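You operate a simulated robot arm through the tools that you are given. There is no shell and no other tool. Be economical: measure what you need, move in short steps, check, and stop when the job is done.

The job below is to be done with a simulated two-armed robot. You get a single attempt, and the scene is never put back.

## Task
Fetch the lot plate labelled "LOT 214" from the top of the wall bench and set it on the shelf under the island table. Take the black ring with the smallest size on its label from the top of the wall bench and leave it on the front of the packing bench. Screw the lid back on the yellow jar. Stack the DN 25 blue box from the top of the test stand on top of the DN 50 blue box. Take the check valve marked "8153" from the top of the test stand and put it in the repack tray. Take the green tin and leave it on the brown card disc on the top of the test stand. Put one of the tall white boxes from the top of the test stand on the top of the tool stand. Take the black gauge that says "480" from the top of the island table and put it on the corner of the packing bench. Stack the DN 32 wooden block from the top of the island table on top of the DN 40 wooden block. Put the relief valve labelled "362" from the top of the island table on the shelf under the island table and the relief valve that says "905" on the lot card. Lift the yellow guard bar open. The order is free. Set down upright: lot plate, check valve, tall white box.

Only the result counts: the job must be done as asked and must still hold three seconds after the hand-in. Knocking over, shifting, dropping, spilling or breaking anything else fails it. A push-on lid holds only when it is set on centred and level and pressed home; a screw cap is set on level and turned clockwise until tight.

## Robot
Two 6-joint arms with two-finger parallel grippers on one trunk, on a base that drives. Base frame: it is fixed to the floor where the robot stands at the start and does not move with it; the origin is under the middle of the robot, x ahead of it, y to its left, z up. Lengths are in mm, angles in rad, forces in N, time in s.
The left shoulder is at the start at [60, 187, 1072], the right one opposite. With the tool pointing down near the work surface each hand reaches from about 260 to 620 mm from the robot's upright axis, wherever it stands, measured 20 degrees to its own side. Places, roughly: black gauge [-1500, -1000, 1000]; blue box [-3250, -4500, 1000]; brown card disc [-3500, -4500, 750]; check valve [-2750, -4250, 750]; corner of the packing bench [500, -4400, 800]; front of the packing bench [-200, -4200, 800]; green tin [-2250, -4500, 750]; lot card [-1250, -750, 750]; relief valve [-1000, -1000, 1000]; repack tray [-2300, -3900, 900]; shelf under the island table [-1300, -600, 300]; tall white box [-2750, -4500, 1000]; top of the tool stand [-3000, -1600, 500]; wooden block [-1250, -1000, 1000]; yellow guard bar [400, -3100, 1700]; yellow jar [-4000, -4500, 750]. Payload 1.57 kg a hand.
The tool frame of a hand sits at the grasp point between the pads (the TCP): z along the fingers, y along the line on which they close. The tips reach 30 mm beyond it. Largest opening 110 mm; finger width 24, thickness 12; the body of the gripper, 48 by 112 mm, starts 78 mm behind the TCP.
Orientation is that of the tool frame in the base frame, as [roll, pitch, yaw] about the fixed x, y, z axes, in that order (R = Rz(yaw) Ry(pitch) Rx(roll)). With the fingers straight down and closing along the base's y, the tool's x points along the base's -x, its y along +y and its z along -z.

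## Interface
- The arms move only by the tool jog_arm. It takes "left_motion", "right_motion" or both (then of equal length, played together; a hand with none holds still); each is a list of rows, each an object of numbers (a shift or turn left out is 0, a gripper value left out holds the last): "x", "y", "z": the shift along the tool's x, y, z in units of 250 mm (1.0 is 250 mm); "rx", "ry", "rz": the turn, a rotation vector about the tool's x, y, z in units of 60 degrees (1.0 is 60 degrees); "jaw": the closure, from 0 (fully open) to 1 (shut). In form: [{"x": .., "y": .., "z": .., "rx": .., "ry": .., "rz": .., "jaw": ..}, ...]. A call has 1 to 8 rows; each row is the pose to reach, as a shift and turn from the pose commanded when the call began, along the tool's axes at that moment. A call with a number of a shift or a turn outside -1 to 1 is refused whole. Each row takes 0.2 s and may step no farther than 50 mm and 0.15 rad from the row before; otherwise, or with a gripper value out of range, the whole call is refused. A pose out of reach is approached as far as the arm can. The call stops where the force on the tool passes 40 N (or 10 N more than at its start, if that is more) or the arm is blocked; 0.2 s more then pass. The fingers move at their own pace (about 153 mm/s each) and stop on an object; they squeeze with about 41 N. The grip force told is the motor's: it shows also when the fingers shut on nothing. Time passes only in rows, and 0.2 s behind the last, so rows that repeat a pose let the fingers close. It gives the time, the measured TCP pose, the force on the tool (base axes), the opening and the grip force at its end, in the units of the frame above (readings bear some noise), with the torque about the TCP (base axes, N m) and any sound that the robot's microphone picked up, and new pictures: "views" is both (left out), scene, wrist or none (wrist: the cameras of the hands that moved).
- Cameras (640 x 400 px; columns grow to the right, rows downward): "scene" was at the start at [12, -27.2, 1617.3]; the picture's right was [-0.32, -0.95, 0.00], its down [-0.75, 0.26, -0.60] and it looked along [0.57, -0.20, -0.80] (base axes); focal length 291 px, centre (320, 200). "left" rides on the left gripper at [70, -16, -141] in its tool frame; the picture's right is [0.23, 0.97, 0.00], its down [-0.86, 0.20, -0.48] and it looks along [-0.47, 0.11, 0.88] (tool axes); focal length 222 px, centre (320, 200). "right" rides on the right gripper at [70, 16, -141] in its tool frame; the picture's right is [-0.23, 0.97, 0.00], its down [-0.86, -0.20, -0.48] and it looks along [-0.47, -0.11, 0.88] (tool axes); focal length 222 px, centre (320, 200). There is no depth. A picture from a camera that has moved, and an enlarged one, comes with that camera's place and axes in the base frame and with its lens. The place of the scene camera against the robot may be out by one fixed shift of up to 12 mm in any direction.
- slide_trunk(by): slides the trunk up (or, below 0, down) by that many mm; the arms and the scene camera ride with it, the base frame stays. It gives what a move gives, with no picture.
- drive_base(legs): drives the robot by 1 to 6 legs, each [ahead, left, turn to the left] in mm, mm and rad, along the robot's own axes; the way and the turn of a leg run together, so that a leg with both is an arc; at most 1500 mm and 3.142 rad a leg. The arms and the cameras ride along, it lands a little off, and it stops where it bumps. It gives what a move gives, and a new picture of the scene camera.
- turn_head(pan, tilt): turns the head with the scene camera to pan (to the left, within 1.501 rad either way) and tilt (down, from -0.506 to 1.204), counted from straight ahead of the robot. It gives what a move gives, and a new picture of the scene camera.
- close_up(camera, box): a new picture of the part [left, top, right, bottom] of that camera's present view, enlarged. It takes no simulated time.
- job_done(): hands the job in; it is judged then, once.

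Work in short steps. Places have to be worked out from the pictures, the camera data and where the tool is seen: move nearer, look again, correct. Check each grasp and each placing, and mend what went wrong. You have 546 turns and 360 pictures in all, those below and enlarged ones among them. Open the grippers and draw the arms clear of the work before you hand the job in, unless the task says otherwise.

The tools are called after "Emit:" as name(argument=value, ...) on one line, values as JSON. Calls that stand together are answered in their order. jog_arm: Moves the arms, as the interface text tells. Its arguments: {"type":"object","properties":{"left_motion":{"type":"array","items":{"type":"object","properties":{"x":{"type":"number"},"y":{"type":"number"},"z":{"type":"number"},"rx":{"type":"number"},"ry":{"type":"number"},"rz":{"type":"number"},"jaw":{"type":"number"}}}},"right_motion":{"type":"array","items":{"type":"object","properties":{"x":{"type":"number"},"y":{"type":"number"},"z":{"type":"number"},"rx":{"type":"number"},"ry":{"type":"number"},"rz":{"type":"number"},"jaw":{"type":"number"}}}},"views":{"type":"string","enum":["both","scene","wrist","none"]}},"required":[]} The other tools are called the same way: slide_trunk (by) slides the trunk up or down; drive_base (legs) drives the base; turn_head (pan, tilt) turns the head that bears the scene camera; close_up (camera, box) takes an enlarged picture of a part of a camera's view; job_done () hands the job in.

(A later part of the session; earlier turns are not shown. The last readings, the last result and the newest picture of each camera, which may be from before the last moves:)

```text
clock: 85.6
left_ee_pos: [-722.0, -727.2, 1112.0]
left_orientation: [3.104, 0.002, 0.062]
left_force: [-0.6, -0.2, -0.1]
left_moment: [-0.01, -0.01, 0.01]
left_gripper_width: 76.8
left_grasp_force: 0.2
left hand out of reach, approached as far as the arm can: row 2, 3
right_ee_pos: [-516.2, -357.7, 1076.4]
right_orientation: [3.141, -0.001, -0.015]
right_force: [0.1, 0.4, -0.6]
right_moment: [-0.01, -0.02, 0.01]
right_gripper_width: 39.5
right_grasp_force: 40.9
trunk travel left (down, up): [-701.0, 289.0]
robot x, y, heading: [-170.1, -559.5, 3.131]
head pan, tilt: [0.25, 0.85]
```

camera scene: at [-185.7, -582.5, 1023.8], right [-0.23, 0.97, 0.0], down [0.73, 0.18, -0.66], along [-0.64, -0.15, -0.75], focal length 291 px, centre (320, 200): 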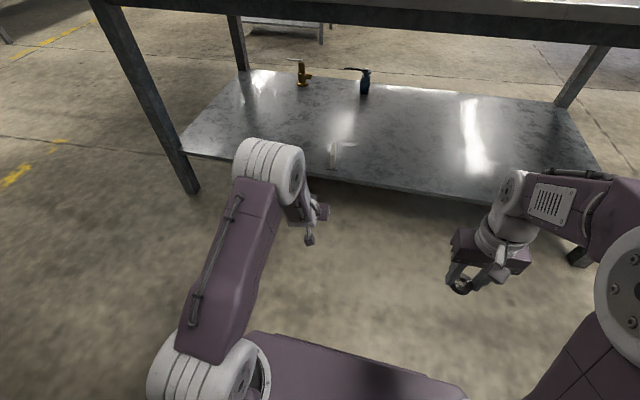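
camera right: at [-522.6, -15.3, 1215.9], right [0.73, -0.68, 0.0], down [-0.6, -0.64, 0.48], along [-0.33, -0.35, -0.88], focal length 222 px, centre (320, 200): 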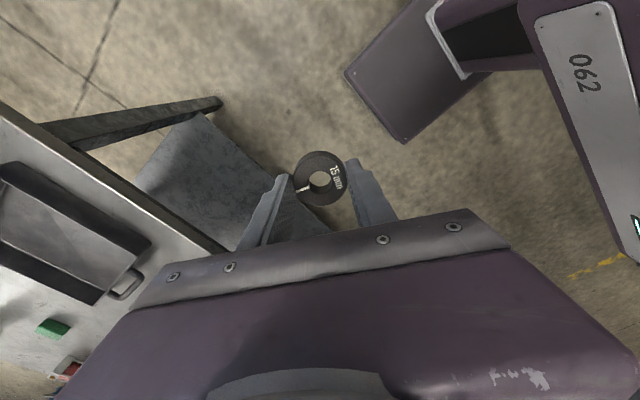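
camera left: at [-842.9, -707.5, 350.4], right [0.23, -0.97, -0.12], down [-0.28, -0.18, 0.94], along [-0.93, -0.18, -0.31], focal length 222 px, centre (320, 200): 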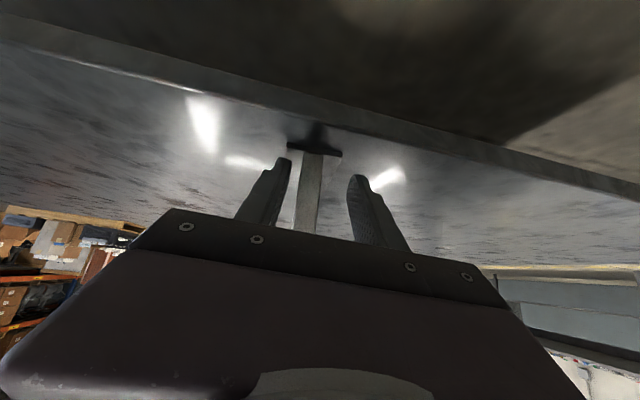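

I go to the pose of my earlier reference picture to compare the brass cylinder's place.

Emit:
drive_base(legs=[[47, -300, 0.033]])

Emit:
turn_head(pan=0.3, tilt=0.7)

Emit:
close_up(camera="scene", box=[110, 90, 310, 215])

```text
clock: 87.6
left_ee_pos: [-762.3, -455.5, 1114.4]
left_orientation: [3.103, 0.005, 0.106]
left_force: [-0.3, 1.2, -0.7]
left_moment: [0.01, -0.02, -0.02]
left_gripper_width: 77.0
left_grasp_force: 0.1
right_ee_pos: [-573.0, -75.1, 1076.0]
right_orientation: [-3.141, -0.001, 0.029]
right_force: [-1.0, -0.2, -0.5]
right_moment: [0.01, 0.01, -0.01]
right_gripper_width: 39.7
right_grasp_force: 40.7
trunk travel left (down, up): [-701.0, 289.0]
robot x, y, heading: [-219.6, -262.7, -3.11]
head pan, tilt: [0.25, 0.85]
camera scene: at [-233.3, -286.1, 1623.7], right [-0.28, 0.96, 0.0], down [0.72, 0.21, -0.66], along [-0.63, -0.18, -0.75], focal length 291 px, centre (320, 200)
```

scene: 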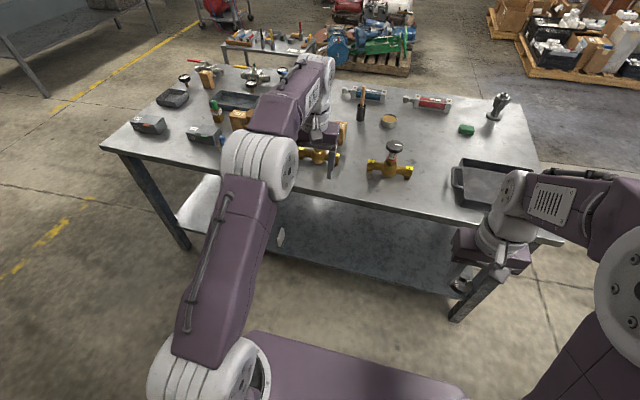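

```text
clock: 88.3
left_ee_pos: [-762.6, -451.9, 1113.5]
left_orientation: [3.101, 0.001, 0.106]
left_force: [0.3, 0.3, 0.9]
left_moment: [0.0, -0.01, -0.02]
left_gripper_width: 76.9
left_grasp_force: 0.0
right_ee_pos: [-573.2, -74.4, 1076.2]
right_orientation: [-3.141, 0.001, 0.028]
right_force: [0.5, 0.4, 0.3]
right_moment: [-0.04, -0.01, 0.0]
right_gripper_width: 39.6
right_grasp_force: 40.9
trunk travel left (down, up): [-701.0, 289.0]
robot x, y, heading: [-224.4, -260.8, -3.111]
head pan, tilt: [0.3, 0.7]
camera scene: at [-238.9, -290.1, 1636.0], right [-0.32, 0.95, 0.0], down [0.61, 0.21, -0.76], along [-0.72, -0.25, -0.64], focal length 291 px, centre (320, 200)
```

scene: 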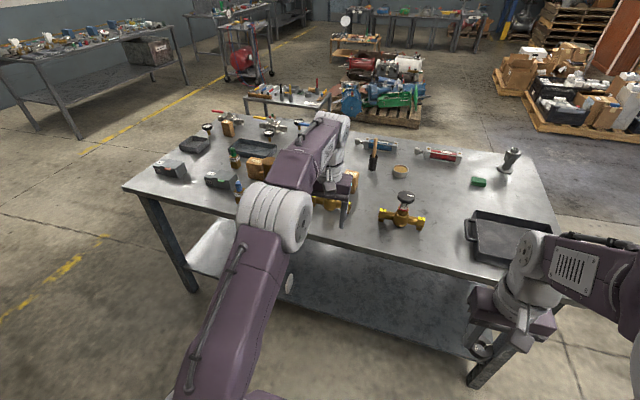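

```text
3.20 times, centred on (210, 152) of scene
camera zoom: at [-238.9, -290.1, 1636.0], right [-0.32, 0.95, 0.0], down [0.61, 0.21, -0.76], along [-0.72, -0.25, -0.64], focal length 932 px, centre (672, 352)
```

zoom: 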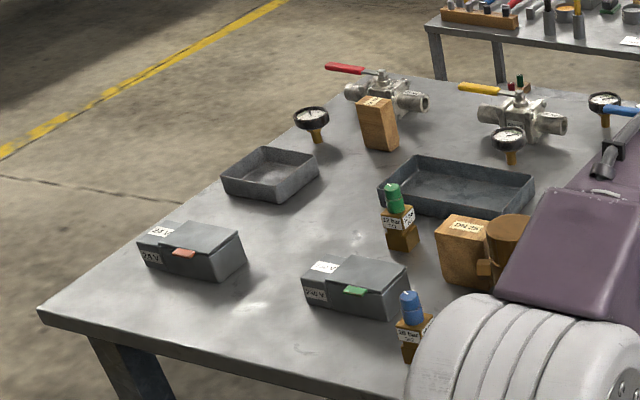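

The other items match the reference (8 px offset), only the cylinder moved. Now drive to a working position for the left hand over the 905 valve.

Emit:
drive_base(legs=[[200, 335, -0.03], [160, 0, 0]])

Emit:
jog_arm(left_motion=[{"rx": 0.036, "rz": 0.06}], views="wrist")

```text
clock: 91.8
left_ee_pos: [-1125.6, -765.9, 1114.0]
left_orientation: [3.103, 0.007, 0.067]
left_force: [-0.4, -0.1, 0.4]
left_moment: [0.0, 0.0, 0.0]
left_gripper_width: 77.2
left_grasp_force: 0.0
right_ee_pos: [-920.1, -396.0, 1076.0]
right_orientation: [-3.141, 0.002, -0.01]
right_force: [0.3, -0.6, 0.0]
right_moment: [0.03, -0.01, 0.0]
right_gripper_width: 39.6
right_grasp_force: 41.2
trunk travel left (down, up): [-701.0, 289.0]
robot x, y, heading: [-577.5, -598.0, 3.133]
head pan, tilt: [0.3, 0.7]
camera scene: at [-594.8, -625.3, 1636.1], right [-0.29, 0.96, 0.0], down [0.62, 0.18, -0.77], along [-0.73, -0.22, -0.64], focal length 291 px, centre (320, 200)
```

scene: 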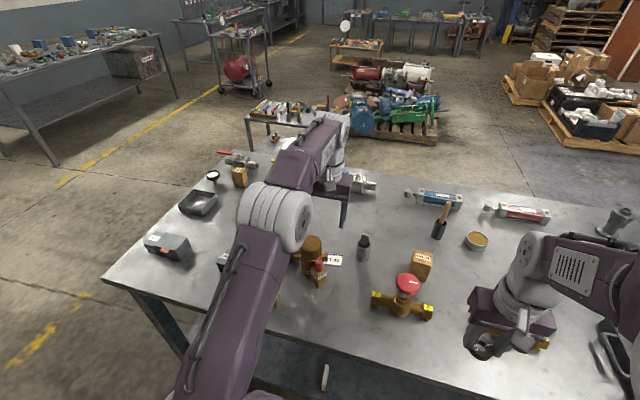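

```text
clock: 92.2
left_ee_pos: [-1125.5, -767.3, 1114.8]
left_orientation: [3.139, 0.005, 0.005]
left_force: [-0.1, 0.4, 0.0]
left_moment: [0.0, 0.0, -0.02]
left_gripper_width: 76.8
left_grasp_force: 0.0
right_ee_pos: [-922.4, -396.5, 1076.1]
right_orientation: [-3.14, 0.002, -0.009]
right_force: [0.8, -0.1, -0.3]
right_moment: [0.06, -0.02, 0.01]
right_gripper_width: 39.5
right_grasp_force: 41.0
trunk travel left (down, up): [-701.0, 289.0]
robot x, y, heading: [-577.8, -596.5, 3.133]
head pan, tilt: [0.3, 0.7]
camera left: at [-1055.1, -751.6, 1255.9], right [0.23, -0.97, 0.0], down [-0.85, -0.2, 0.48], along [-0.47, -0.11, -0.88], focal length 222 px, centre (320, 200)
```

left: 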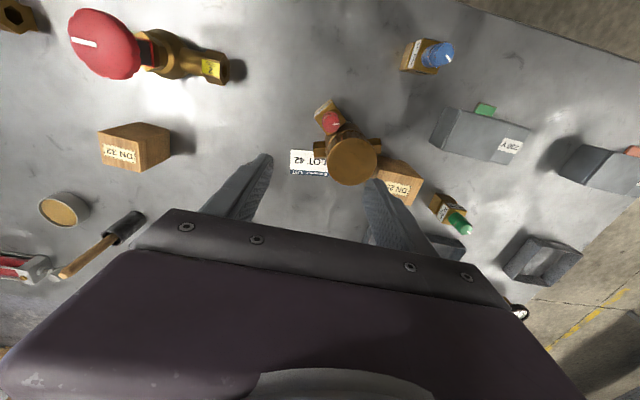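

Emit:
close_up(camera="left", box=[270, 80, 470, 205])

```text
3.20 times, centred on (370, 142) of left
camera zoom: at [-1055.1, -751.6, 1255.9], right [0.23, -0.97, 0.0], down [-0.85, -0.2, 0.48], along [-0.47, -0.11, -0.88], focal length 711 px, centre (160, 384)
```

zoom: 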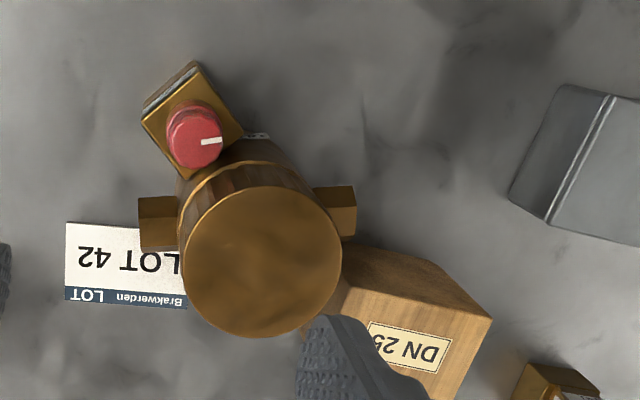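

I rotate the left tool so the fingers close parallel to the red valve's faces, tangential to the cylinder, and hover above the cap with a narrow opening.

Emit:
jog_arm(left_motion=[{"x": 0.014, "y": 0.006, "z": 0.03, "rz": -0.136, "jaw": 0.67}, {"x": 0.028, "y": 0.011, "z": 0.07, "rz": -0.272}, {"x": 0.042, "y": 0.017, "z": 0.11, "rz": -0.408}, {"x": 0.056, "y": 0.023, "z": 0.15, "rz": -0.544}, {"x": 0.07, "y": 0.03, "z": 0.19, "rz": -0.68}, {"x": 0.084, "y": 0.035, "z": 0.23, "rz": -0.816}, {"x": 0.098, "y": 0.04, "z": 0.26, "rz": -0.95}], views="wrist")

```text
clock: 93.8
left_ee_pos: [-1104.1, -775.4, 1048.4]
left_orientation: [-3.141, 0.004, 1.0]
left_force: [1.3, 0.2, 0.4]
left_moment: [0.01, 0.0, 0.0]
left_gripper_width: 36.4
left_grasp_force: 0.2
right_ee_pos: [-921.7, -396.1, 1075.8]
right_orientation: [-3.14, 0.0, -0.009]
right_force: [0.4, -0.4, 1.0]
right_moment: [0.02, -0.01, 0.0]
right_gripper_width: 39.5
right_grasp_force: 41.3
trunk travel left (down, up): [-701.0, 289.0]
robot x, y, heading: [-577.5, -596.9, 3.129]
head pan, tilt: [0.3, 0.7]
camera left: at [-1078.8, -710.1, 1189.9], right [0.94, -0.33, 0.0], down [-0.29, -0.83, 0.48], along [-0.16, -0.45, -0.88], focal length 222 px, centre (320, 200)
```

left: 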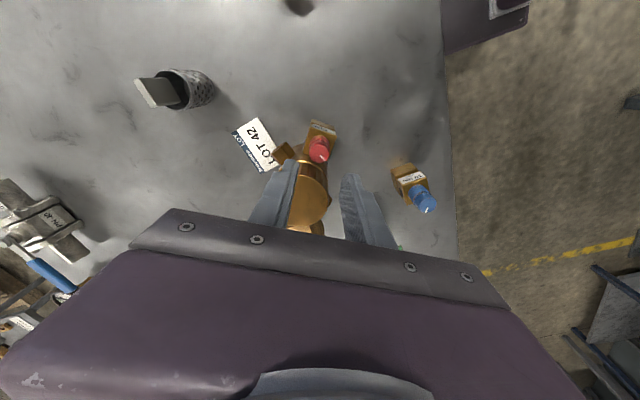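

Cap is centred between the fingers. Lower to z 955 and grip.

Emit:
jog_arm(left_motion=[{"x": 0.014, "y": 0.003, "z": 0.15}, {"x": 0.014, "y": 0.003, "z": 0.3}, {"x": 0.014, "y": 0.003, "z": 0.372}, {"x": 0.014, "y": 0.003, "z": 0.372, "jaw": 1}, {"x": 0.014, "y": 0.003, "z": 0.372, "jaw": 1}], views="wrist")

```text
clock: 95.0
left_ee_pos: [-1103.1, -775.0, 956.6]
left_orientation: [-3.14, 0.004, 1.001]
left_force: [0.2, -1.4, 2.3]
left_moment: [-0.03, 0.01, 0.02]
left_gripper_width: 23.6
left_grasp_force: 35.7
right_ee_pos: [-922.8, -397.5, 1074.6]
right_orientation: [3.141, 0.002, -0.009]
right_force: [0.9, -0.4, -0.6]
right_moment: [0.01, -0.02, 0.03]
right_gripper_width: 39.8
right_grasp_force: 41.2
trunk travel left (down, up): [-701.0, 289.0]
robot x, y, heading: [-574.2, -595.7, 3.133]
head pan, tilt: [0.3, 0.7]
camera left: at [-1078.2, -708.0, 1097.7], right [0.94, -0.34, 0.0], down [-0.29, -0.83, 0.48], along [-0.16, -0.45, -0.88], focal length 222 px, centre (320, 200)
```

left: 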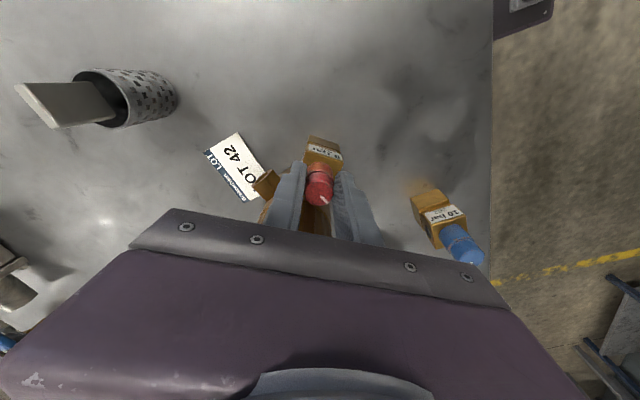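

Gripped. Lift a bit and set it aside at about [−1040, −690].

Emit:
jog_arm(left_motion=[{"x": 0.03, "z": -0.08}, {"x": 0.2, "y": 0.012, "z": -0.12}, {"x": 0.32, "y": 0.02, "z": -0.12}, {"x": 0.42, "y": 0.028, "z": -0.12}, {"x": 0.42, "y": 0.028, "z": -0.04}, {"x": 0.42, "y": 0.028, "z": -0.004}], views="wrist")

```text
clock: 96.4
left_ee_pos: [-1038.4, -686.1, 956.1]
left_orientation: [-3.137, 0.006, 1.001]
left_force: [-1.0, -0.9, -0.5]
left_moment: [-0.1, 0.04, -0.05]
left_gripper_width: 23.9
left_grasp_force: 35.9
right_ee_pos: [-922.9, -396.7, 1076.0]
right_orientation: [3.14, 0.0, -0.007]
right_force: [0.6, 0.2, 0.1]
right_moment: [0.0, 0.02, 0.0]
right_gripper_width: 39.7
right_grasp_force: 40.5
trunk travel left (down, up): [-701.0, 289.0]
robot x, y, heading: [-576.7, -600.5, 3.133]
head pan, tilt: [0.3, 0.7]
camera left: at [-1012.3, -619.9, 1097.7], right [0.94, -0.34, -0.01], down [-0.29, -0.83, 0.48], along [-0.17, -0.45, -0.88], focal length 222 px, centre (320, 200)
```

left: 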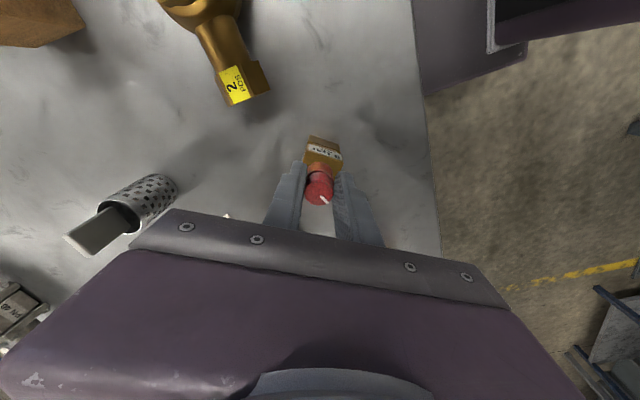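

Emit:
jog_arm(left_motion=[{"z": 0.006, "jaw": 0.72}, {"z": 0.006, "jaw": 0.65}, {"z": 0.006, "jaw": 0.6}, {"z": -0.15}, {"z": -0.3}, {"z": -0.46}], views="wrist")

```text
clock: 97.8
left_ee_pos: [-1038.4, -689.1, 1070.7]
left_orientation: [-3.139, 0.003, 1.001]
left_force: [0.0, -0.8, -0.4]
left_moment: [0.01, -0.02, -0.01]
left_gripper_width: 43.9
left_grasp_force: 0.1
right_ee_pos: [-923.0, -396.4, 1074.9]
right_orientation: [3.14, 0.0, -0.01]
right_force: [0.4, 0.6, -0.8]
right_moment: [0.01, 0.02, -0.01]
right_gripper_width: 39.4
right_grasp_force: 41.0
trunk travel left (down, up): [-701.0, 289.0]
robot x, y, heading: [-576.5, -596.8, 3.132]
head pan, tilt: [0.3, 0.7]
camera left: at [-1013.9, -622.8, 1212.2], right [0.94, -0.34, 0.0], down [-0.29, -0.83, 0.48], along [-0.16, -0.45, -0.88], focal length 222 px, centre (320, 200)
```

left: 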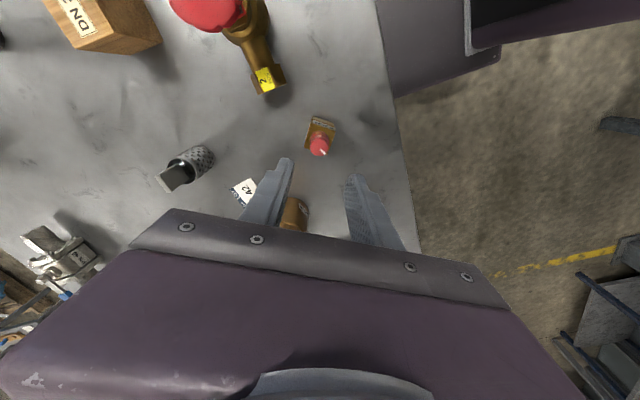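

Valve stands. Now I go above the cylinder, turning so the fingers close across its ports.

Emit:
jog_arm(left_motion=[{"x": -0.08, "y": -0.008, "rz": -0.106, "jaw": 0.2}, {"x": -0.16, "y": -0.016, "rz": -0.212}, {"x": -0.24, "y": -0.024, "rz": -0.318}, {"x": -0.32, "y": -0.032, "rz": -0.424}, {"x": -0.4, "y": -0.04, "rz": -0.53}, {"x": -0.48, "y": -0.048, "rz": -0.636}, {"x": -0.56, "y": -0.056, "rz": -0.742}, {"x": -0.634, "y": -0.063, "rz": -0.85}], views="wrist")

```text
clock: 99.6
left_ee_pos: [-1139.3, -816.1, 1070.5]
left_orientation: [-3.137, 0.0, 1.892]
left_force: [0.2, 0.4, 0.5]
left_moment: [-0.01, 0.01, 0.02]
left_gripper_width: 87.7
left_grasp_force: 0.0
right_ee_pos: [-923.5, -396.0, 1075.3]
right_orientation: [-3.14, 0.0, -0.009]
right_force: [-1.2, -0.6, -0.8]
right_moment: [-0.02, -0.03, 0.02]
right_gripper_width: 39.8
right_grasp_force: 40.5
trunk travel left (down, up): [-701.0, 289.0]
robot x, y, heading: [-580.9, -596.5, 3.133]
head pan, tilt: [0.3, 0.7]
camera left: at [-1176.1, -755.0, 1211.9], right [0.85, 0.52, 0.0], down [0.46, -0.75, 0.48], along [0.25, -0.41, -0.88], focal length 222 px, centre (320, 200)
```

left: 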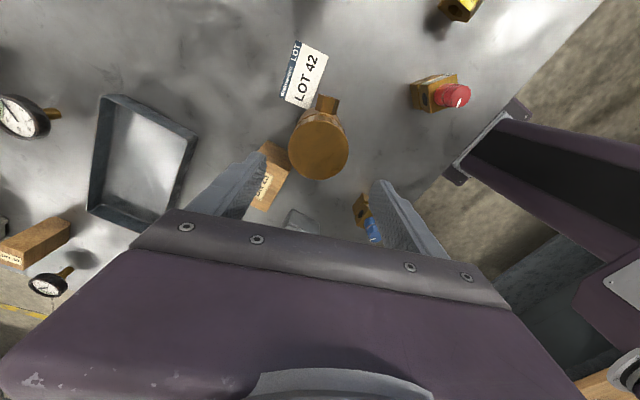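

Cylinder top at about [−1144, −810]. Lower and grip it, then test lift.

Emit:
jog_arm(left_motion=[{"x": 0.029, "y": -0.011, "z": 0.15}, {"x": 0.029, "y": -0.011, "z": 0.3}, {"x": 0.029, "y": -0.011, "z": 0.462}, {"x": 0.029, "y": -0.011, "z": 0.462, "jaw": 0.5}, {"x": 0.029, "y": -0.011, "z": 0.462, "jaw": 1}, {"x": 0.029, "y": -0.011, "z": 0.462, "jaw": 1}], views="wrist")

```text
clock: 101.0
left_ee_pos: [-1143.6, -808.6, 954.0]
left_orientation: [-3.137, 0.0, 1.889]
left_force: [-3.7, -2.0, 6.0]
left_moment: [-0.24, -0.1, -0.07]
left_gripper_width: 67.7
left_grasp_force: 41.4
right_ee_pos: [-922.4, -396.8, 1075.8]
right_orientation: [3.141, 0.0, -0.008]
right_force: [-0.3, 0.8, -0.3]
right_moment: [-0.01, -0.02, 0.02]
right_gripper_width: 39.3
right_grasp_force: 41.2
trunk travel left (down, up): [-701.0, 289.0]
robot x, y, heading: [-578.2, -599.4, 3.133]
head pan, tilt: [0.3, 0.7]
camera left: at [-1179.4, -747.6, 1096.0], right [0.85, 0.52, -0.01], down [0.46, -0.75, 0.48], along [0.25, -0.41, -0.88], focal length 222 px, centre (320, 200)
```

left: 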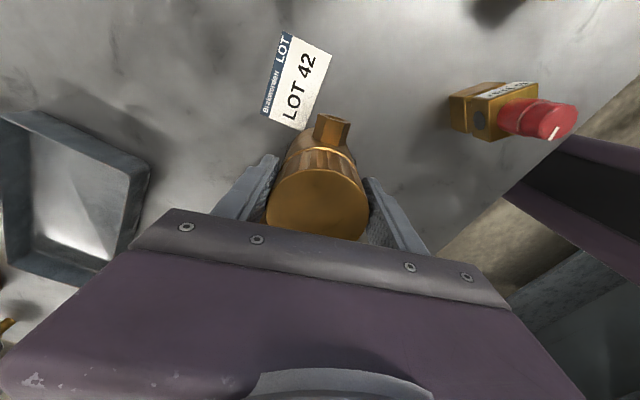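

Emit:
jog_arm(left_motion=[{"z": -0.01}, {"z": -0.02}, {"z": -0.02}], views="wrist")

```text
clock: 101.8
left_ee_pos: [-1143.7, -808.6, 959.4]
left_orientation: [-3.139, 0.001, 1.89]
left_force: [-0.3, 0.5, -7.5]
left_moment: [0.02, 0.01, 0.01]
left_gripper_width: 67.8
left_grasp_force: 40.7
right_ee_pos: [-924.2, -396.5, 1075.1]
right_orientation: [3.141, -0.003, -0.009]
right_force: [-0.4, -0.9, 0.2]
right_moment: [0.0, -0.01, 0.0]
right_gripper_width: 39.5
right_grasp_force: 40.6
trunk travel left (down, up): [-701.0, 289.0]
robot x, y, heading: [-577.5, -596.3, 3.131]
head pan, tilt: [0.3, 0.7]
camera left: at [-1179.7, -748.0, 1101.1], right [0.85, 0.52, 0.0], down [0.46, -0.75, 0.48], along [0.25, -0.41, -0.88], focal length 222 px, centre (320, 200)
```

left: 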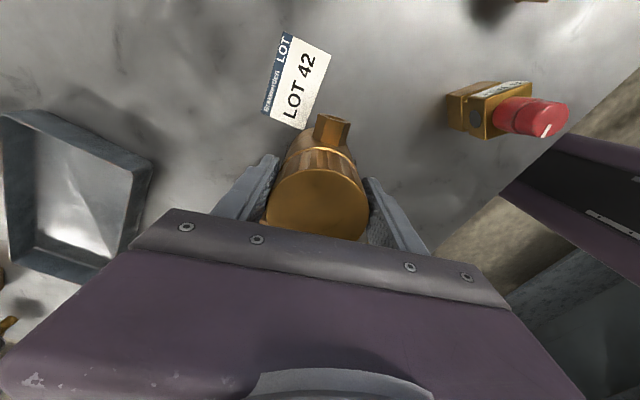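

It lifts easily (0.75 kg). I move it back by (+60, +28) mm and turn it −17°, then set it down.

Emit:
jog_arm(left_motion=[{"x": 0.008, "y": 0.07, "z": -0.01, "rz": 0.09}, {"x": 0.016, "y": 0.14, "z": -0.01, "rz": 0.18}, {"x": 0.023, "y": 0.21, "z": -0.01, "rz": 0.283}, {"x": 0.03, "y": 0.263, "z": -0.01, "rz": 0.283}, {"x": 0.03, "y": 0.263, "z": 0.015, "rz": 0.283}], views="none")

Emit:
jog_arm(left_motion=[{"z": 0.005}, {"z": 0.01}], views="scene")

```text
clock: 103.0
left_ee_pos: [-1081.7, -779.3, 956.4]
left_orientation: [-3.138, 0.002, 1.594]
left_force: [-0.5, 0.2, -7.9]
left_moment: [0.04, 0.0, -0.01]
left_gripper_width: 67.7
left_grasp_force: 40.7
right_ee_pos: [-925.0, -397.1, 1075.6]
right_orientation: [-3.14, -0.002, -0.009]
right_force: [-0.4, 0.1, -0.2]
right_moment: [0.05, 0.03, -0.01]
right_gripper_width: 39.6
right_grasp_force: 41.2
trunk travel left (down, up): [-701.0, 289.0]
robot x, y, heading: [-576.3, -596.3, 3.137]
head pan, tilt: [0.3, 0.7]
```

```text
clock: 103.6
left_ee_pos: [-1081.5, -780.1, 954.6]
left_orientation: [-3.141, 0.002, 1.593]
left_force: [-0.2, 0.6, -7.8]
left_moment: [0.04, 0.03, 0.0]
left_gripper_width: 67.5
left_grasp_force: 41.1
right_ee_pos: [-923.8, -398.1, 1074.8]
right_orientation: [-3.14, -0.002, -0.008]
right_force: [-0.7, 0.2, -0.7]
right_moment: [-0.02, -0.02, 0.03]
right_gripper_width: 39.3
right_grasp_force: 41.3
trunk travel left (down, up): [-701.0, 289.0]
robot x, y, heading: [-577.2, -597.3, 3.135]
head pan, tilt: [0.3, 0.7]
camera scene: at [-599.0, -626.3, 1635.9], right [-0.29, 0.96, 0.0], down [0.62, 0.18, -0.76], along [-0.73, -0.22, -0.65], focal length 291 px, centre (320, 200)
```

scene: 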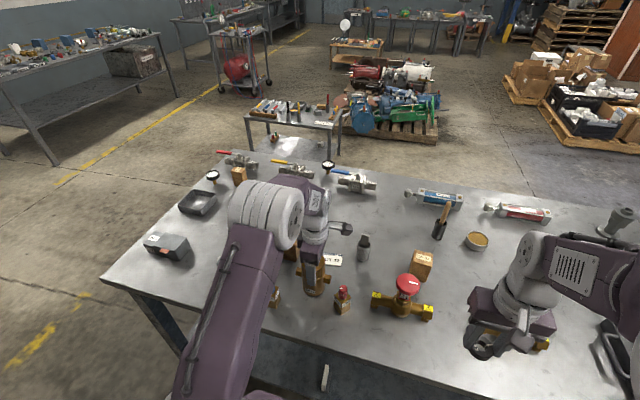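

Emit:
jog_arm(left_motion=[{"z": 0.006}, {"z": 0.012}, {"z": 0.018}], views="none")

```text
clock: 104.4
left_ee_pos: [-1082.4, -781.5, 955.0]
left_orientation: [-3.13, 0.004, 1.595]
left_force: [-1.4, -0.7, 25.0]
left_moment: [0.35, -0.42, 0.04]
left_gripper_width: 67.8
left_grasp_force: 40.5
right_ee_pos: [-920.4, -396.3, 1076.4]
right_orientation: [3.141, 0.001, -0.009]
right_force: [-0.4, -0.6, -0.3]
right_moment: [-0.01, 0.01, 0.02]
right_gripper_width: 39.3
right_grasp_force: 41.2
trunk travel left (down, up): [-701.0, 289.0]
robot x, y, heading: [-578.3, -599.1, 3.133]
head pan, tilt: [0.3, 0.7]
```

It is down on the table. Open and rise.

Emit:
jog_arm(left_motion=[{"z": -0.01}, {"z": -0.01, "jaw": 0.25}, {"z": -0.01, "jaw": 0.2}, {"z": -0.2}, {"z": -0.4}, {"z": -0.5}], views="wrist")

```text
clock: 105.8
left_ee_pos: [-1081.0, -782.8, 1073.2]
left_orientation: [-3.14, 0.002, 1.593]
left_force: [0.0, -0.3, 0.5]
left_moment: [0.02, 0.0, 0.01]
left_gripper_width: 88.2
left_grasp_force: 0.0
right_ee_pos: [-924.0, -395.5, 1076.3]
right_orientation: [3.142, 0.0, -0.008]
right_force: [-1.0, 0.4, -0.9]
right_moment: [-0.02, -0.01, 0.02]
right_gripper_width: 39.6
right_grasp_force: 41.2
trunk travel left (down, up): [-701.0, 289.0]
robot x, y, heading: [-575.1, -599.0, 3.134]
head pan, tilt: [0.3, 0.7]
camera left: at [-1098.5, -713.4, 1215.8], right [0.97, 0.25, 0.0], down [0.22, -0.85, 0.48], along [0.12, -0.47, -0.88], focal length 222 px, centre (320, 200)
```

left: 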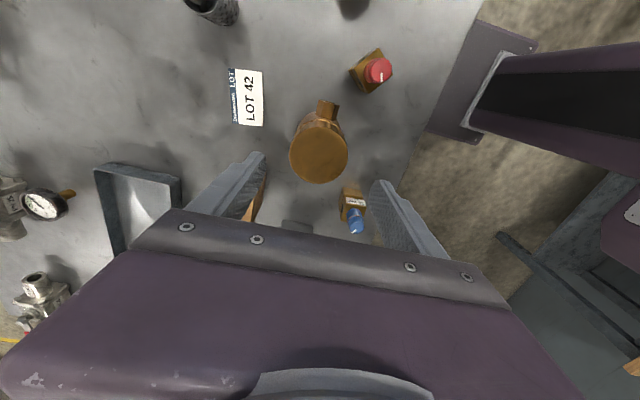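

Now back to the 905 valve: return to yaw 1.0 above it.

Emit:
jog_arm(left_motion=[{"x": 0.08, "y": 0.035, "rz": 0.113, "jaw": 0.5}, {"x": 0.16, "y": 0.07, "rz": 0.226, "jaw": 0.6}, {"x": 0.24, "y": 0.105, "rz": 0.339}, {"x": 0.31, "y": 0.14, "rz": 0.452}, {"x": 0.376, "y": 0.172, "rz": 0.565}], views="wrist")

```text
clock: 107.0
left_ee_pos: [-1039.4, -684.2, 1077.5]
left_orientation: [-3.14, 0.003, 1.0]
left_force: [-0.6, -0.4, 0.4]
left_moment: [-0.01, 0.04, 0.01]
left_gripper_width: 44.0
left_grasp_force: 0.0
right_ee_pos: [-923.6, -396.1, 1074.8]
right_orientation: [3.14, 0.0, -0.007]
right_force: [0.6, -0.5, -0.2]
right_moment: [0.01, -0.02, 0.01]
right_gripper_width: 39.4
right_grasp_force: 41.6
trunk travel left (down, up): [-701.0, 289.0]
robot x, y, heading: [-574.1, -596.8, 3.131]
head pan, tilt: [0.3, 0.7]
camera left: at [-1014.4, -617.8, 1217.8], right [0.94, -0.34, 0.0], down [-0.29, -0.83, 0.48], along [-0.16, -0.45, -0.88], focal length 222 px, centre (320, 200)
```

left: 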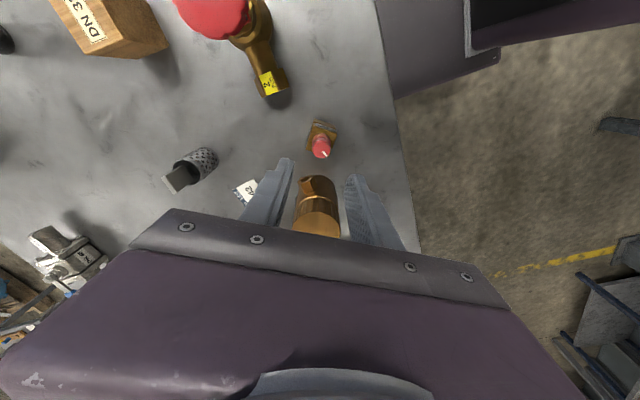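

Emit:
jog_arm(left_motion=[{"z": 0.15}, {"z": 0.3}, {"z": 0.43}, {"z": 0.506}, {"z": 0.506, "jaw": 1}, {"z": 0.506, "jaw": 1}, {"z": 0.35}, {"z": 0.2}], views="none")

```text
clock: 108.8
left_ee_pos: [-1038.1, -684.8, 1025.3]
left_orientation: [-3.14, 0.004, 1.0]
left_force: [0.1, -0.2, -4.8]
left_moment: [0.0, 0.03, -0.03]
left_gripper_width: 24.2
left_grasp_force: 36.3
right_ee_pos: [-923.3, -396.4, 1075.0]
right_orientation: [3.142, 0.0, -0.008]
right_force: [0.1, -0.7, -0.1]
right_moment: [-0.03, 0.03, -0.02]
right_gripper_width: 39.3
right_grasp_force: 41.0
trunk travel left (down, up): [-701.0, 289.0]
robot x, y, heading: [-580.2, -598.2, 3.13]
head pan, tilt: [0.3, 0.7]
```

Held. Move over the lot card by way of a clear path, then look.

Emit:
jog_arm(left_motion=[{"z": -0.14}, {"x": -0.1, "y": -0.1, "z": -0.14}, {"x": -0.206, "y": -0.21, "z": -0.14}, {"x": -0.34, "y": -0.26, "z": -0.14}, {"x": -0.47, "y": -0.31, "z": -0.14}, {"x": -0.602, "y": -0.354, "z": -0.14}, {"x": -0.602, "y": -0.354, "z": 0.04}, {"x": -0.602, "y": -0.354, "z": 0.2}], views="wrist")

```text
clock: 110.6
left_ee_pos: [-1178.3, -766.2, 980.8]
left_orientation: [-3.14, 0.003, 1.0]
left_force: [-0.8, 0.7, -4.1]
left_moment: [0.01, 0.0, 0.01]
left_gripper_width: 24.0
left_grasp_force: 36.6
left hand out of reach, approached as far as the arm can: row 5, 6, 7, 8
right_ee_pos: [-925.0, -397.2, 1075.8]
right_orientation: [-3.141, -0.001, -0.009]
right_force: [0.3, 0.4, -0.8]
right_moment: [-0.01, 0.0, 0.0]
right_gripper_width: 39.6
right_grasp_force: 41.0
trunk travel left (down, up): [-701.0, 289.0]
robot x, y, heading: [-576.7, -596.3, 3.128]
head pan, tilt: [0.3, 0.7]
camera left: at [-1153.1, -699.3, 1121.7], right [0.94, -0.33, 0.0], down [-0.29, -0.83, 0.48], along [-0.16, -0.45, -0.88], focal length 222 px, centre (320, 200)
```

left: 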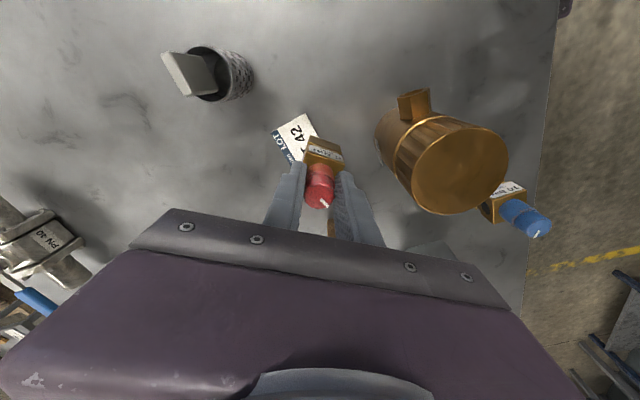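

Reach is short by ~16 mm in −x, so I drive the base ahead 17 mm.

Emit:
drive_base(legs=[[17, 0, 0]])

Emit:
close_up(camera="left", box=[220, 80, 420, 205])

```text
clock: 111.4
left_ee_pos: [-1190.9, -765.8, 981.7]
left_orientation: [-3.137, 0.006, 1.002]
left_force: [1.1, 0.0, -4.0]
left_moment: [0.03, 0.02, -0.01]
left_gripper_width: 24.0
left_grasp_force: 35.8
right_ee_pos: [-937.8, -396.8, 1077.2]
right_orientation: [-3.14, 0.004, -0.011]
right_force: [0.5, -0.9, -0.2]
right_moment: [-0.02, 0.06, -0.03]
right_gripper_width: 39.5
right_grasp_force: 40.6
trunk travel left (down, up): [-701.0, 289.0]
robot x, y, heading: [-593.5, -600.4, 3.13]
head pan, tilt: [0.3, 0.7]
camera scene: at [-609.8, -625.8, 1636.1], right [-0.29, 0.96, 0.0], down [0.61, 0.18, -0.77], along [-0.73, -0.22, -0.64], focal length 291 px, centre (320, 200)
```

scene: 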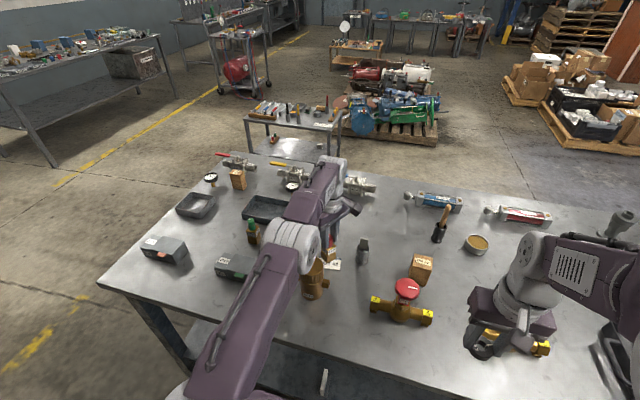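

```text
3.20 times, centred on (320, 142) of left
camera zoom: at [-1166.0, -699.0, 1124.7], right [0.94, -0.33, -0.01], down [-0.29, -0.83, 0.48], along [-0.17, -0.45, -0.88], focal length 711 px, centre (320, 384)
```

zoom: 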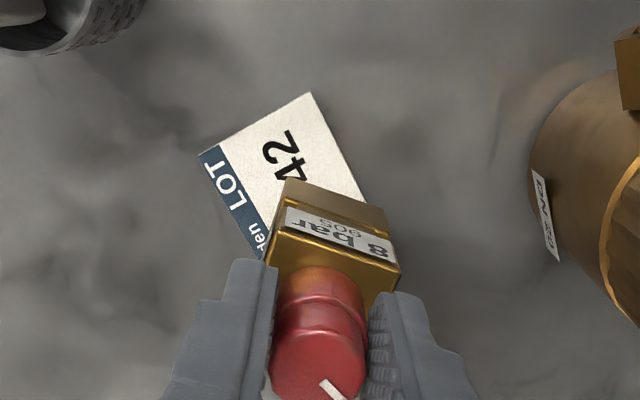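

Card centre computes to about [−1199, −765]. I nudge −7 mm in x and lower.

Emit:
jog_arm(left_motion=[{"x": -0.015, "y": -0.024, "z": 0.05}, {"x": -0.015, "y": -0.024, "z": 0.1}, {"x": -0.015, "y": -0.024, "z": 0.112}], views="wrist")

```text
clock: 112.2
left_ee_pos: [-1198.5, -766.3, 952.1]
left_orientation: [-3.141, 0.004, 1.001]
left_force: [-0.1, -1.5, -4.5]
left_moment: [-0.02, 0.04, -0.01]
left_gripper_width: 24.0
left_grasp_force: 35.9
left hand out of reach, approached as far as the arm can: row 1, 2, 3
right_ee_pos: [-942.3, -396.6, 1075.1]
right_orientation: [-3.142, -0.001, -0.01]
right_force: [-0.6, 0.7, -0.3]
right_moment: [0.02, -0.03, 0.01]
right_gripper_width: 39.5
right_grasp_force: 41.1
trunk travel left (down, up): [-701.0, 289.0]
robot x, y, heading: [-594.9, -597.3, 3.13]
head pan, tilt: [0.3, 0.7]
camera left: at [-1174.3, -699.6, 1093.4], right [0.94, -0.33, 0.0], down [-0.29, -0.83, 0.48], along [-0.16, -0.45, -0.88], focal length 222 px, centre (320, 200)
```

left: 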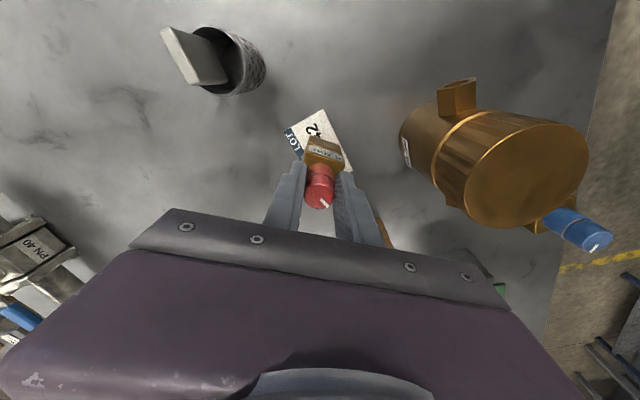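

Good position. Lower the last millimetres until contact.

Emit:
slide_trunk(by=-2)

Emit:
slide_trunk(by=-2)

```text
clock: 112.7
left_ee_pos: [-1197.4, -766.2, 951.6]
left_orientation: [-3.138, 0.003, 1.001]
left_force: [-0.1, -0.9, 3.3]
left_moment: [0.03, 0.03, 0.0]
left_gripper_width: 23.9
left_grasp_force: 35.4
right_ee_pos: [-940.2, -396.4, 1073.1]
right_orientation: [3.14, 0.001, -0.012]
right_force: [0.1, -0.8, -1.1]
right_moment: [0.0, -0.02, 0.01]
right_gripper_width: 39.8
right_grasp_force: 41.2
trunk travel left (down, up): [-699.0, 291.0]
robot x, y, heading: [-593.2, -598.5, 3.127]
head pan, tilt: [0.3, 0.7]
```

```text
clock: 113.2
left_ee_pos: [-1197.3, -764.4, 951.8]
left_orientation: [-3.136, 0.006, 1.003]
left_force: [-1.6, -1.2, 12.4]
left_moment: [0.02, 0.13, -0.01]
left_gripper_width: 24.2
left_grasp_force: 35.8
right_ee_pos: [-939.4, -394.8, 1072.2]
right_orientation: [-3.141, 0.001, -0.012]
right_force: [0.7, -0.1, -0.6]
right_moment: [0.0, -0.04, 0.0]
right_gripper_width: 39.5
right_grasp_force: 40.7
trunk travel left (down, up): [-697.0, 293.0]
robot x, y, heading: [-594.4, -597.3, 3.133]
head pan, tilt: [0.3, 0.7]
```

Emit:
jog_arm(left_motion=[{"jaw": 0.7}, {"jaw": 0.62}, {"z": -0.1}, {"z": -0.28}, {"z": -0.45}], views="wrist")

```text
clock: 114.4
left_ee_pos: [-1181.5, -767.9, 1055.9]
left_orientation: [-3.137, 0.003, 1.002]
left_force: [0.1, 0.2, 0.9]
left_moment: [0.01, 0.02, -0.01]
left_gripper_width: 41.7
left_grasp_force: 0.1
left hand out of reach, approached as far as the arm can: row 4, 5
right_ee_pos: [-940.0, -395.9, 1071.1]
right_orientation: [3.141, 0.002, -0.01]
right_force: [-0.8, -0.3, -0.5]
right_moment: [-0.02, 0.02, 0.01]
right_gripper_width: 39.5
right_grasp_force: 41.3
trunk travel left (down, up): [-697.0, 293.0]
robot x, y, heading: [-589.4, -595.3, 3.131]
head pan, tilt: [0.3, 0.7]
camera left: at [-1156.1, -700.3, 1197.5], right [0.94, -0.33, 0.0], down [-0.29, -0.83, 0.48], along [-0.16, -0.45, -0.88], focal length 222 px, centre (320, 200)
```

left: 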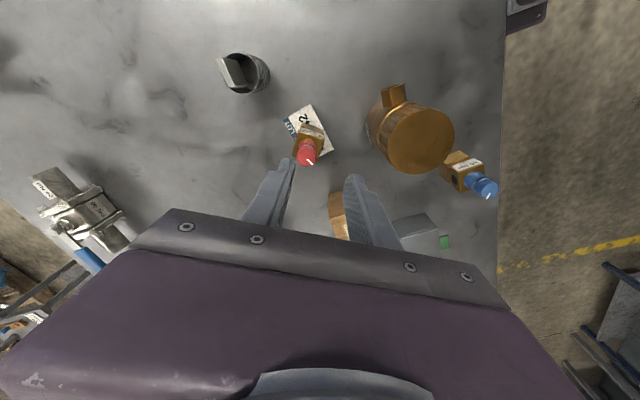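

905 stands on the card. Next the blue 362: I back the base off and straighten the left tool's yaw.

Emit:
drive_base(legs=[[-180, 85, 0]])

Emit:
jog_arm(left_motion=[{"rz": 0.137, "z": -0.02}, {"rz": 0.274, "z": -0.04}, {"rz": 0.411, "z": -0.06}, {"rz": 0.548, "z": -0.08}, {"rz": 0.685, "z": -0.1}, {"rz": 0.822, "z": -0.1}, {"rz": 0.955, "z": -0.1}], views="wrist")

```text
clock: 116.0
left_ee_pos: [-1011.2, -851.7, 1055.5]
left_orientation: [-3.14, 0.005, 0.996]
left_force: [-0.3, 0.7, 0.4]
left_moment: [0.0, 0.03, -0.01]
left_gripper_width: 41.8
left_grasp_force: 0.1
right_ee_pos: [-767.7, -483.1, 1070.0]
right_orientation: [-3.141, -0.001, -0.012]
right_force: [-0.1, 0.0, 0.0]
right_moment: [0.01, 0.0, 0.04]
right_gripper_width: 39.3
right_grasp_force: 40.8
trunk travel left (down, up): [-697.0, 293.0]
robot x, y, heading: [-423.7, -685.2, 3.126]
head pan, tilt: [0.3, 0.7]
camera scene: at [-443.3, -713.0, 1632.0], right [-0.28, 0.96, 0.0], down [0.62, 0.18, -0.76], along [-0.73, -0.22, -0.64], focal length 291 px, centre (320, 200)
```

scene: 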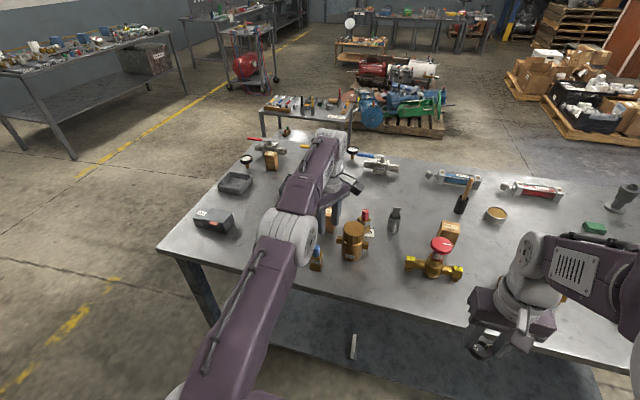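

```text
clock: 117.6
left_ee_pos: [-1004.4, -851.4, 1077.2]
left_orientation: [3.139, 0.002, -0.005]
left_force: [0.6, 0.5, 0.2]
left_moment: [-0.01, 0.02, 0.03]
left_gripper_width: 41.6
left_grasp_force: 0.0
left hand out of reach, approached as far as the arm can: row 4, 5, 6, 7
right_ee_pos: [-766.8, -482.7, 1071.4]
right_orientation: [3.14, 0.001, -0.012]
right_force: [-0.6, -0.5, -0.3]
right_moment: [0.01, 0.02, -0.01]
right_gripper_width: 39.4
right_grasp_force: 40.9
trunk travel left (down, up): [-697.0, 293.0]
robot x, y, heading: [-422.3, -682.4, 3.126]
head pan, tilt: [0.3, 0.7]
camera left: at [-934.0, -836.6, 1218.6], right [0.22, -0.98, 0.0], down [-0.86, -0.19, 0.48], along [-0.47, -0.11, -0.88], focal length 222 px, centre (320, 200)
```

left: 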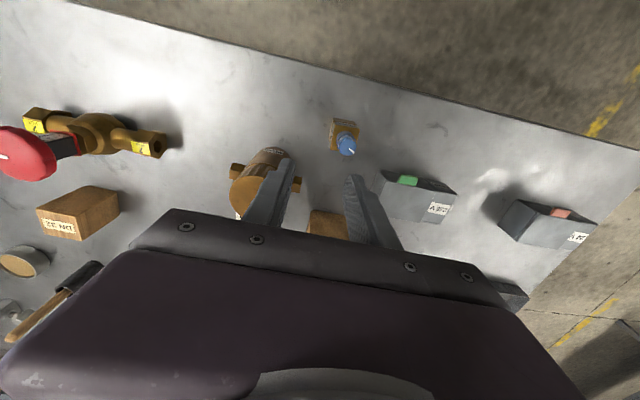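

Blue cap centre is near [−993, −884]. I tilt the hand 43° and go to a pre-grasp pose in front of it.

Emit:
jog_arm(left_motion=[{"x": 0.056, "y": 0.022, "z": 0.02, "ry": -0.12}, {"x": 0.112, "y": 0.044, "z": 0.06, "ry": -0.24}, {"x": 0.168, "y": 0.066, "z": 0.11, "ry": -0.36}, {"x": 0.224, "y": 0.088, "z": 0.17, "ry": -0.48}, {"x": 0.28, "y": 0.11, "z": 0.23, "ry": -0.6}, {"x": 0.336, "y": 0.132, "z": 0.284, "ry": -0.72}], views="wrist")

```text
clock: 119.0
left_ee_pos: [-921.4, -885.7, 1004.9]
left_orientation: [3.141, 0.756, -0.007]
left_force: [-0.1, -0.5, 0.3]
left_moment: [-0.01, -0.02, 0.02]
left_gripper_width: 41.7
left_grasp_force: 0.2
left hand out of reach, approached as far as the arm can: row 1
right_ee_pos: [-765.7, -482.3, 1071.1]
right_orientation: [3.141, 0.0, -0.014]
right_force: [0.3, 0.5, -0.3]
right_moment: [0.0, -0.01, -0.02]
right_gripper_width: 39.2
right_grasp_force: 41.0
trunk travel left (down, up): [-697.0, 293.0]
robot x, y, heading: [-419.5, -684.8, 3.127]
head pan, tilt: [0.3, 0.7]
camera left: at [-773.7, -870.4, 1061.1], right [0.16, -0.97, -0.15], down [-0.29, -0.2, 0.94], along [-0.94, -0.11, -0.32], focal length 222 px, centre (320, 200)
```

left: 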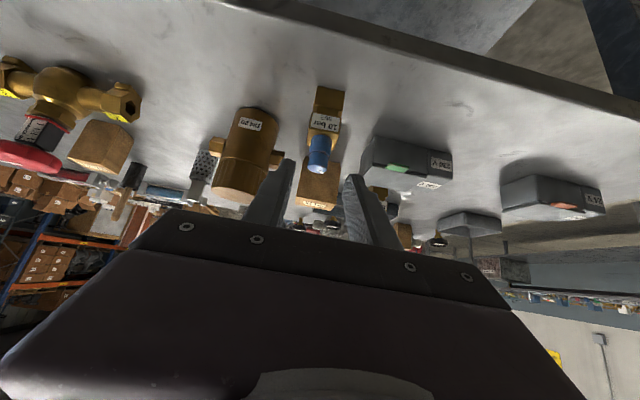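

Aligned. Advance along the tool and grip the cap.

Emit:
jog_arm(left_motion=[{"x": -0.013, "z": 0.178}, {"x": -0.027, "z": 0.356}, {"x": -0.027, "z": 0.356, "jaw": 1}, {"x": -0.027, "z": 0.356, "jaw": 1}], views="wrist")

```text
clock: 120.0
left_ee_pos: [-991.4, -886.6, 944.2]
left_orientation: [3.14, 0.755, -0.003]
left_force: [-0.2, -0.9, 0.5]
left_moment: [0.03, -0.05, -0.01]
left_gripper_width: 24.3
left_grasp_force: 36.4
right_ee_pos: [-768.3, -482.9, 1071.1]
right_orientation: [3.141, -0.002, -0.012]
right_force: [-0.3, 0.7, 0.3]
right_moment: [0.0, -0.02, 0.0]
right_gripper_width: 39.5
right_grasp_force: 41.1
trunk travel left (down, up): [-697.0, 293.0]
robot x, y, heading: [-417.1, -690.7, 3.127]
head pan, tilt: [0.3, 0.7]
camera left: at [-843.1, -871.1, 999.5], right [0.16, -0.97, -0.15], down [-0.3, -0.2, 0.93], along [-0.94, -0.11, -0.32], focal length 222 px, centre (320, 200)
```

left: 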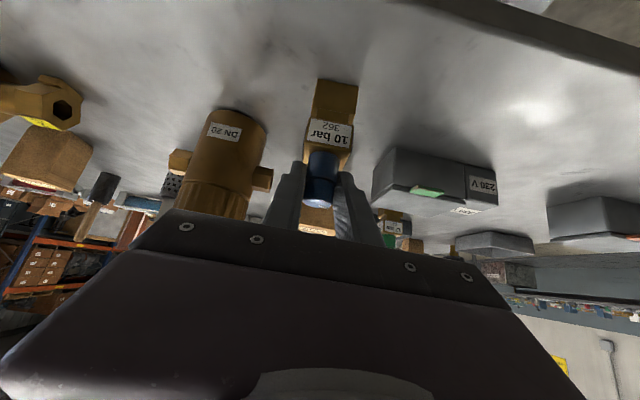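

Gripped. Lift 40, back off 210, lower the trunk, then drive in under the table.

Emit:
slide_trunk(by=40)

Emit:
drive_base(legs=[[-215, 0, 0]])

Emit:
slide_trunk(by=-400)

Emit:
slide_trunk(by=-210)

```text
clock: 120.8
left_ee_pos: [-991.8, -886.4, 983.8]
left_orientation: [3.139, 0.755, -0.004]
left_force: [0.5, 0.8, -4.2]
left_moment: [0.01, -0.02, 0.0]
left_gripper_width: 24.1
left_grasp_force: 36.4
right_ee_pos: [-767.9, -483.2, 1112.3]
right_orientation: [-3.141, -0.001, -0.013]
right_force: [0.0, 0.8, -0.5]
right_moment: [0.0, 0.0, -0.02]
right_gripper_width: 39.5
right_grasp_force: 41.0
trunk travel left (down, up): [-737.0, 253.0]
robot x, y, heading: [-422.2, -685.3, 3.126]
head pan, tilt: [0.3, 0.7]
```

```text
clock: 122.5
left_ee_pos: [-777.1, -892.3, 984.6]
left_orientation: [3.14, 0.756, 0.002]
left_force: [-0.2, 0.7, -4.1]
left_moment: [-0.03, -0.06, -0.01]
left_gripper_width: 24.1
left_grasp_force: 36.0
right_ee_pos: [-557.2, -486.7, 1110.6]
right_orientation: [-3.14, -0.002, -0.009]
right_force: [0.7, 0.5, -0.1]
right_moment: [0.0, -0.04, -0.02]
right_gripper_width: 39.5
right_grasp_force: 40.9
trunk travel left (down, up): [-737.0, 253.0]
robot x, y, heading: [-209.6, -689.5, 3.135]
head pan, tilt: [0.3, 0.7]
camera scene: at [-231.7, -716.4, 1671.9], right [-0.29, 0.96, 0.0], down [0.62, 0.19, -0.76], along [-0.73, -0.22, -0.65], focal length 291 px, centre (320, 200)
```

scene: 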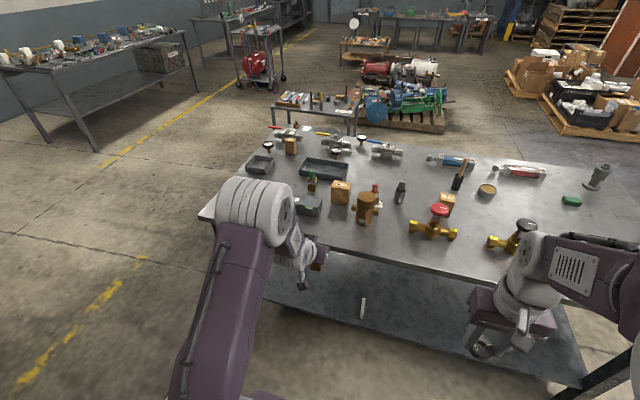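

```text
clock: 126.3
left_ee_pos: [-776.0, -891.7, 585.6]
left_orientation: [3.141, 0.756, 0.004]
left_force: [0.1, -0.5, -4.5]
left_moment: [0.01, -0.08, -0.01]
left_gripper_width: 24.0
left_grasp_force: 35.6
right_ee_pos: [-557.1, -487.7, 711.2]
right_orientation: [-3.14, -0.001, -0.009]
right_force: [0.1, 0.1, -1.4]
right_moment: [0.0, -0.01, 0.0]
right_gripper_width: 39.6
right_grasp_force: 40.5
trunk travel left (down, up): [-337.0, 653.0]
robot x, y, heading: [-208.3, -687.5, 3.137]
head pan, tilt: [0.3, 0.7]
```

```text
clock: 128.6
left_ee_pos: [-776.9, -891.4, 375.8]
left_orientation: [3.14, 0.758, 0.002]
left_force: [0.2, 0.3, -4.5]
left_moment: [0.01, -0.04, 0.01]
left_gripper_width: 24.4
left_grasp_force: 36.0
right_ee_pos: [-554.8, -487.5, 501.0]
right_orientation: [-3.141, -0.001, -0.009]
right_force: [0.2, -0.5, -0.6]
right_moment: [0.02, 0.01, 0.01]
right_gripper_width: 39.4
right_grasp_force: 41.1
trunk travel left (down, up): [-127.0, 863.0]
robot x, y, heading: [-210.0, -686.7, 3.131]
head pan, tilt: [0.3, 0.7]
```

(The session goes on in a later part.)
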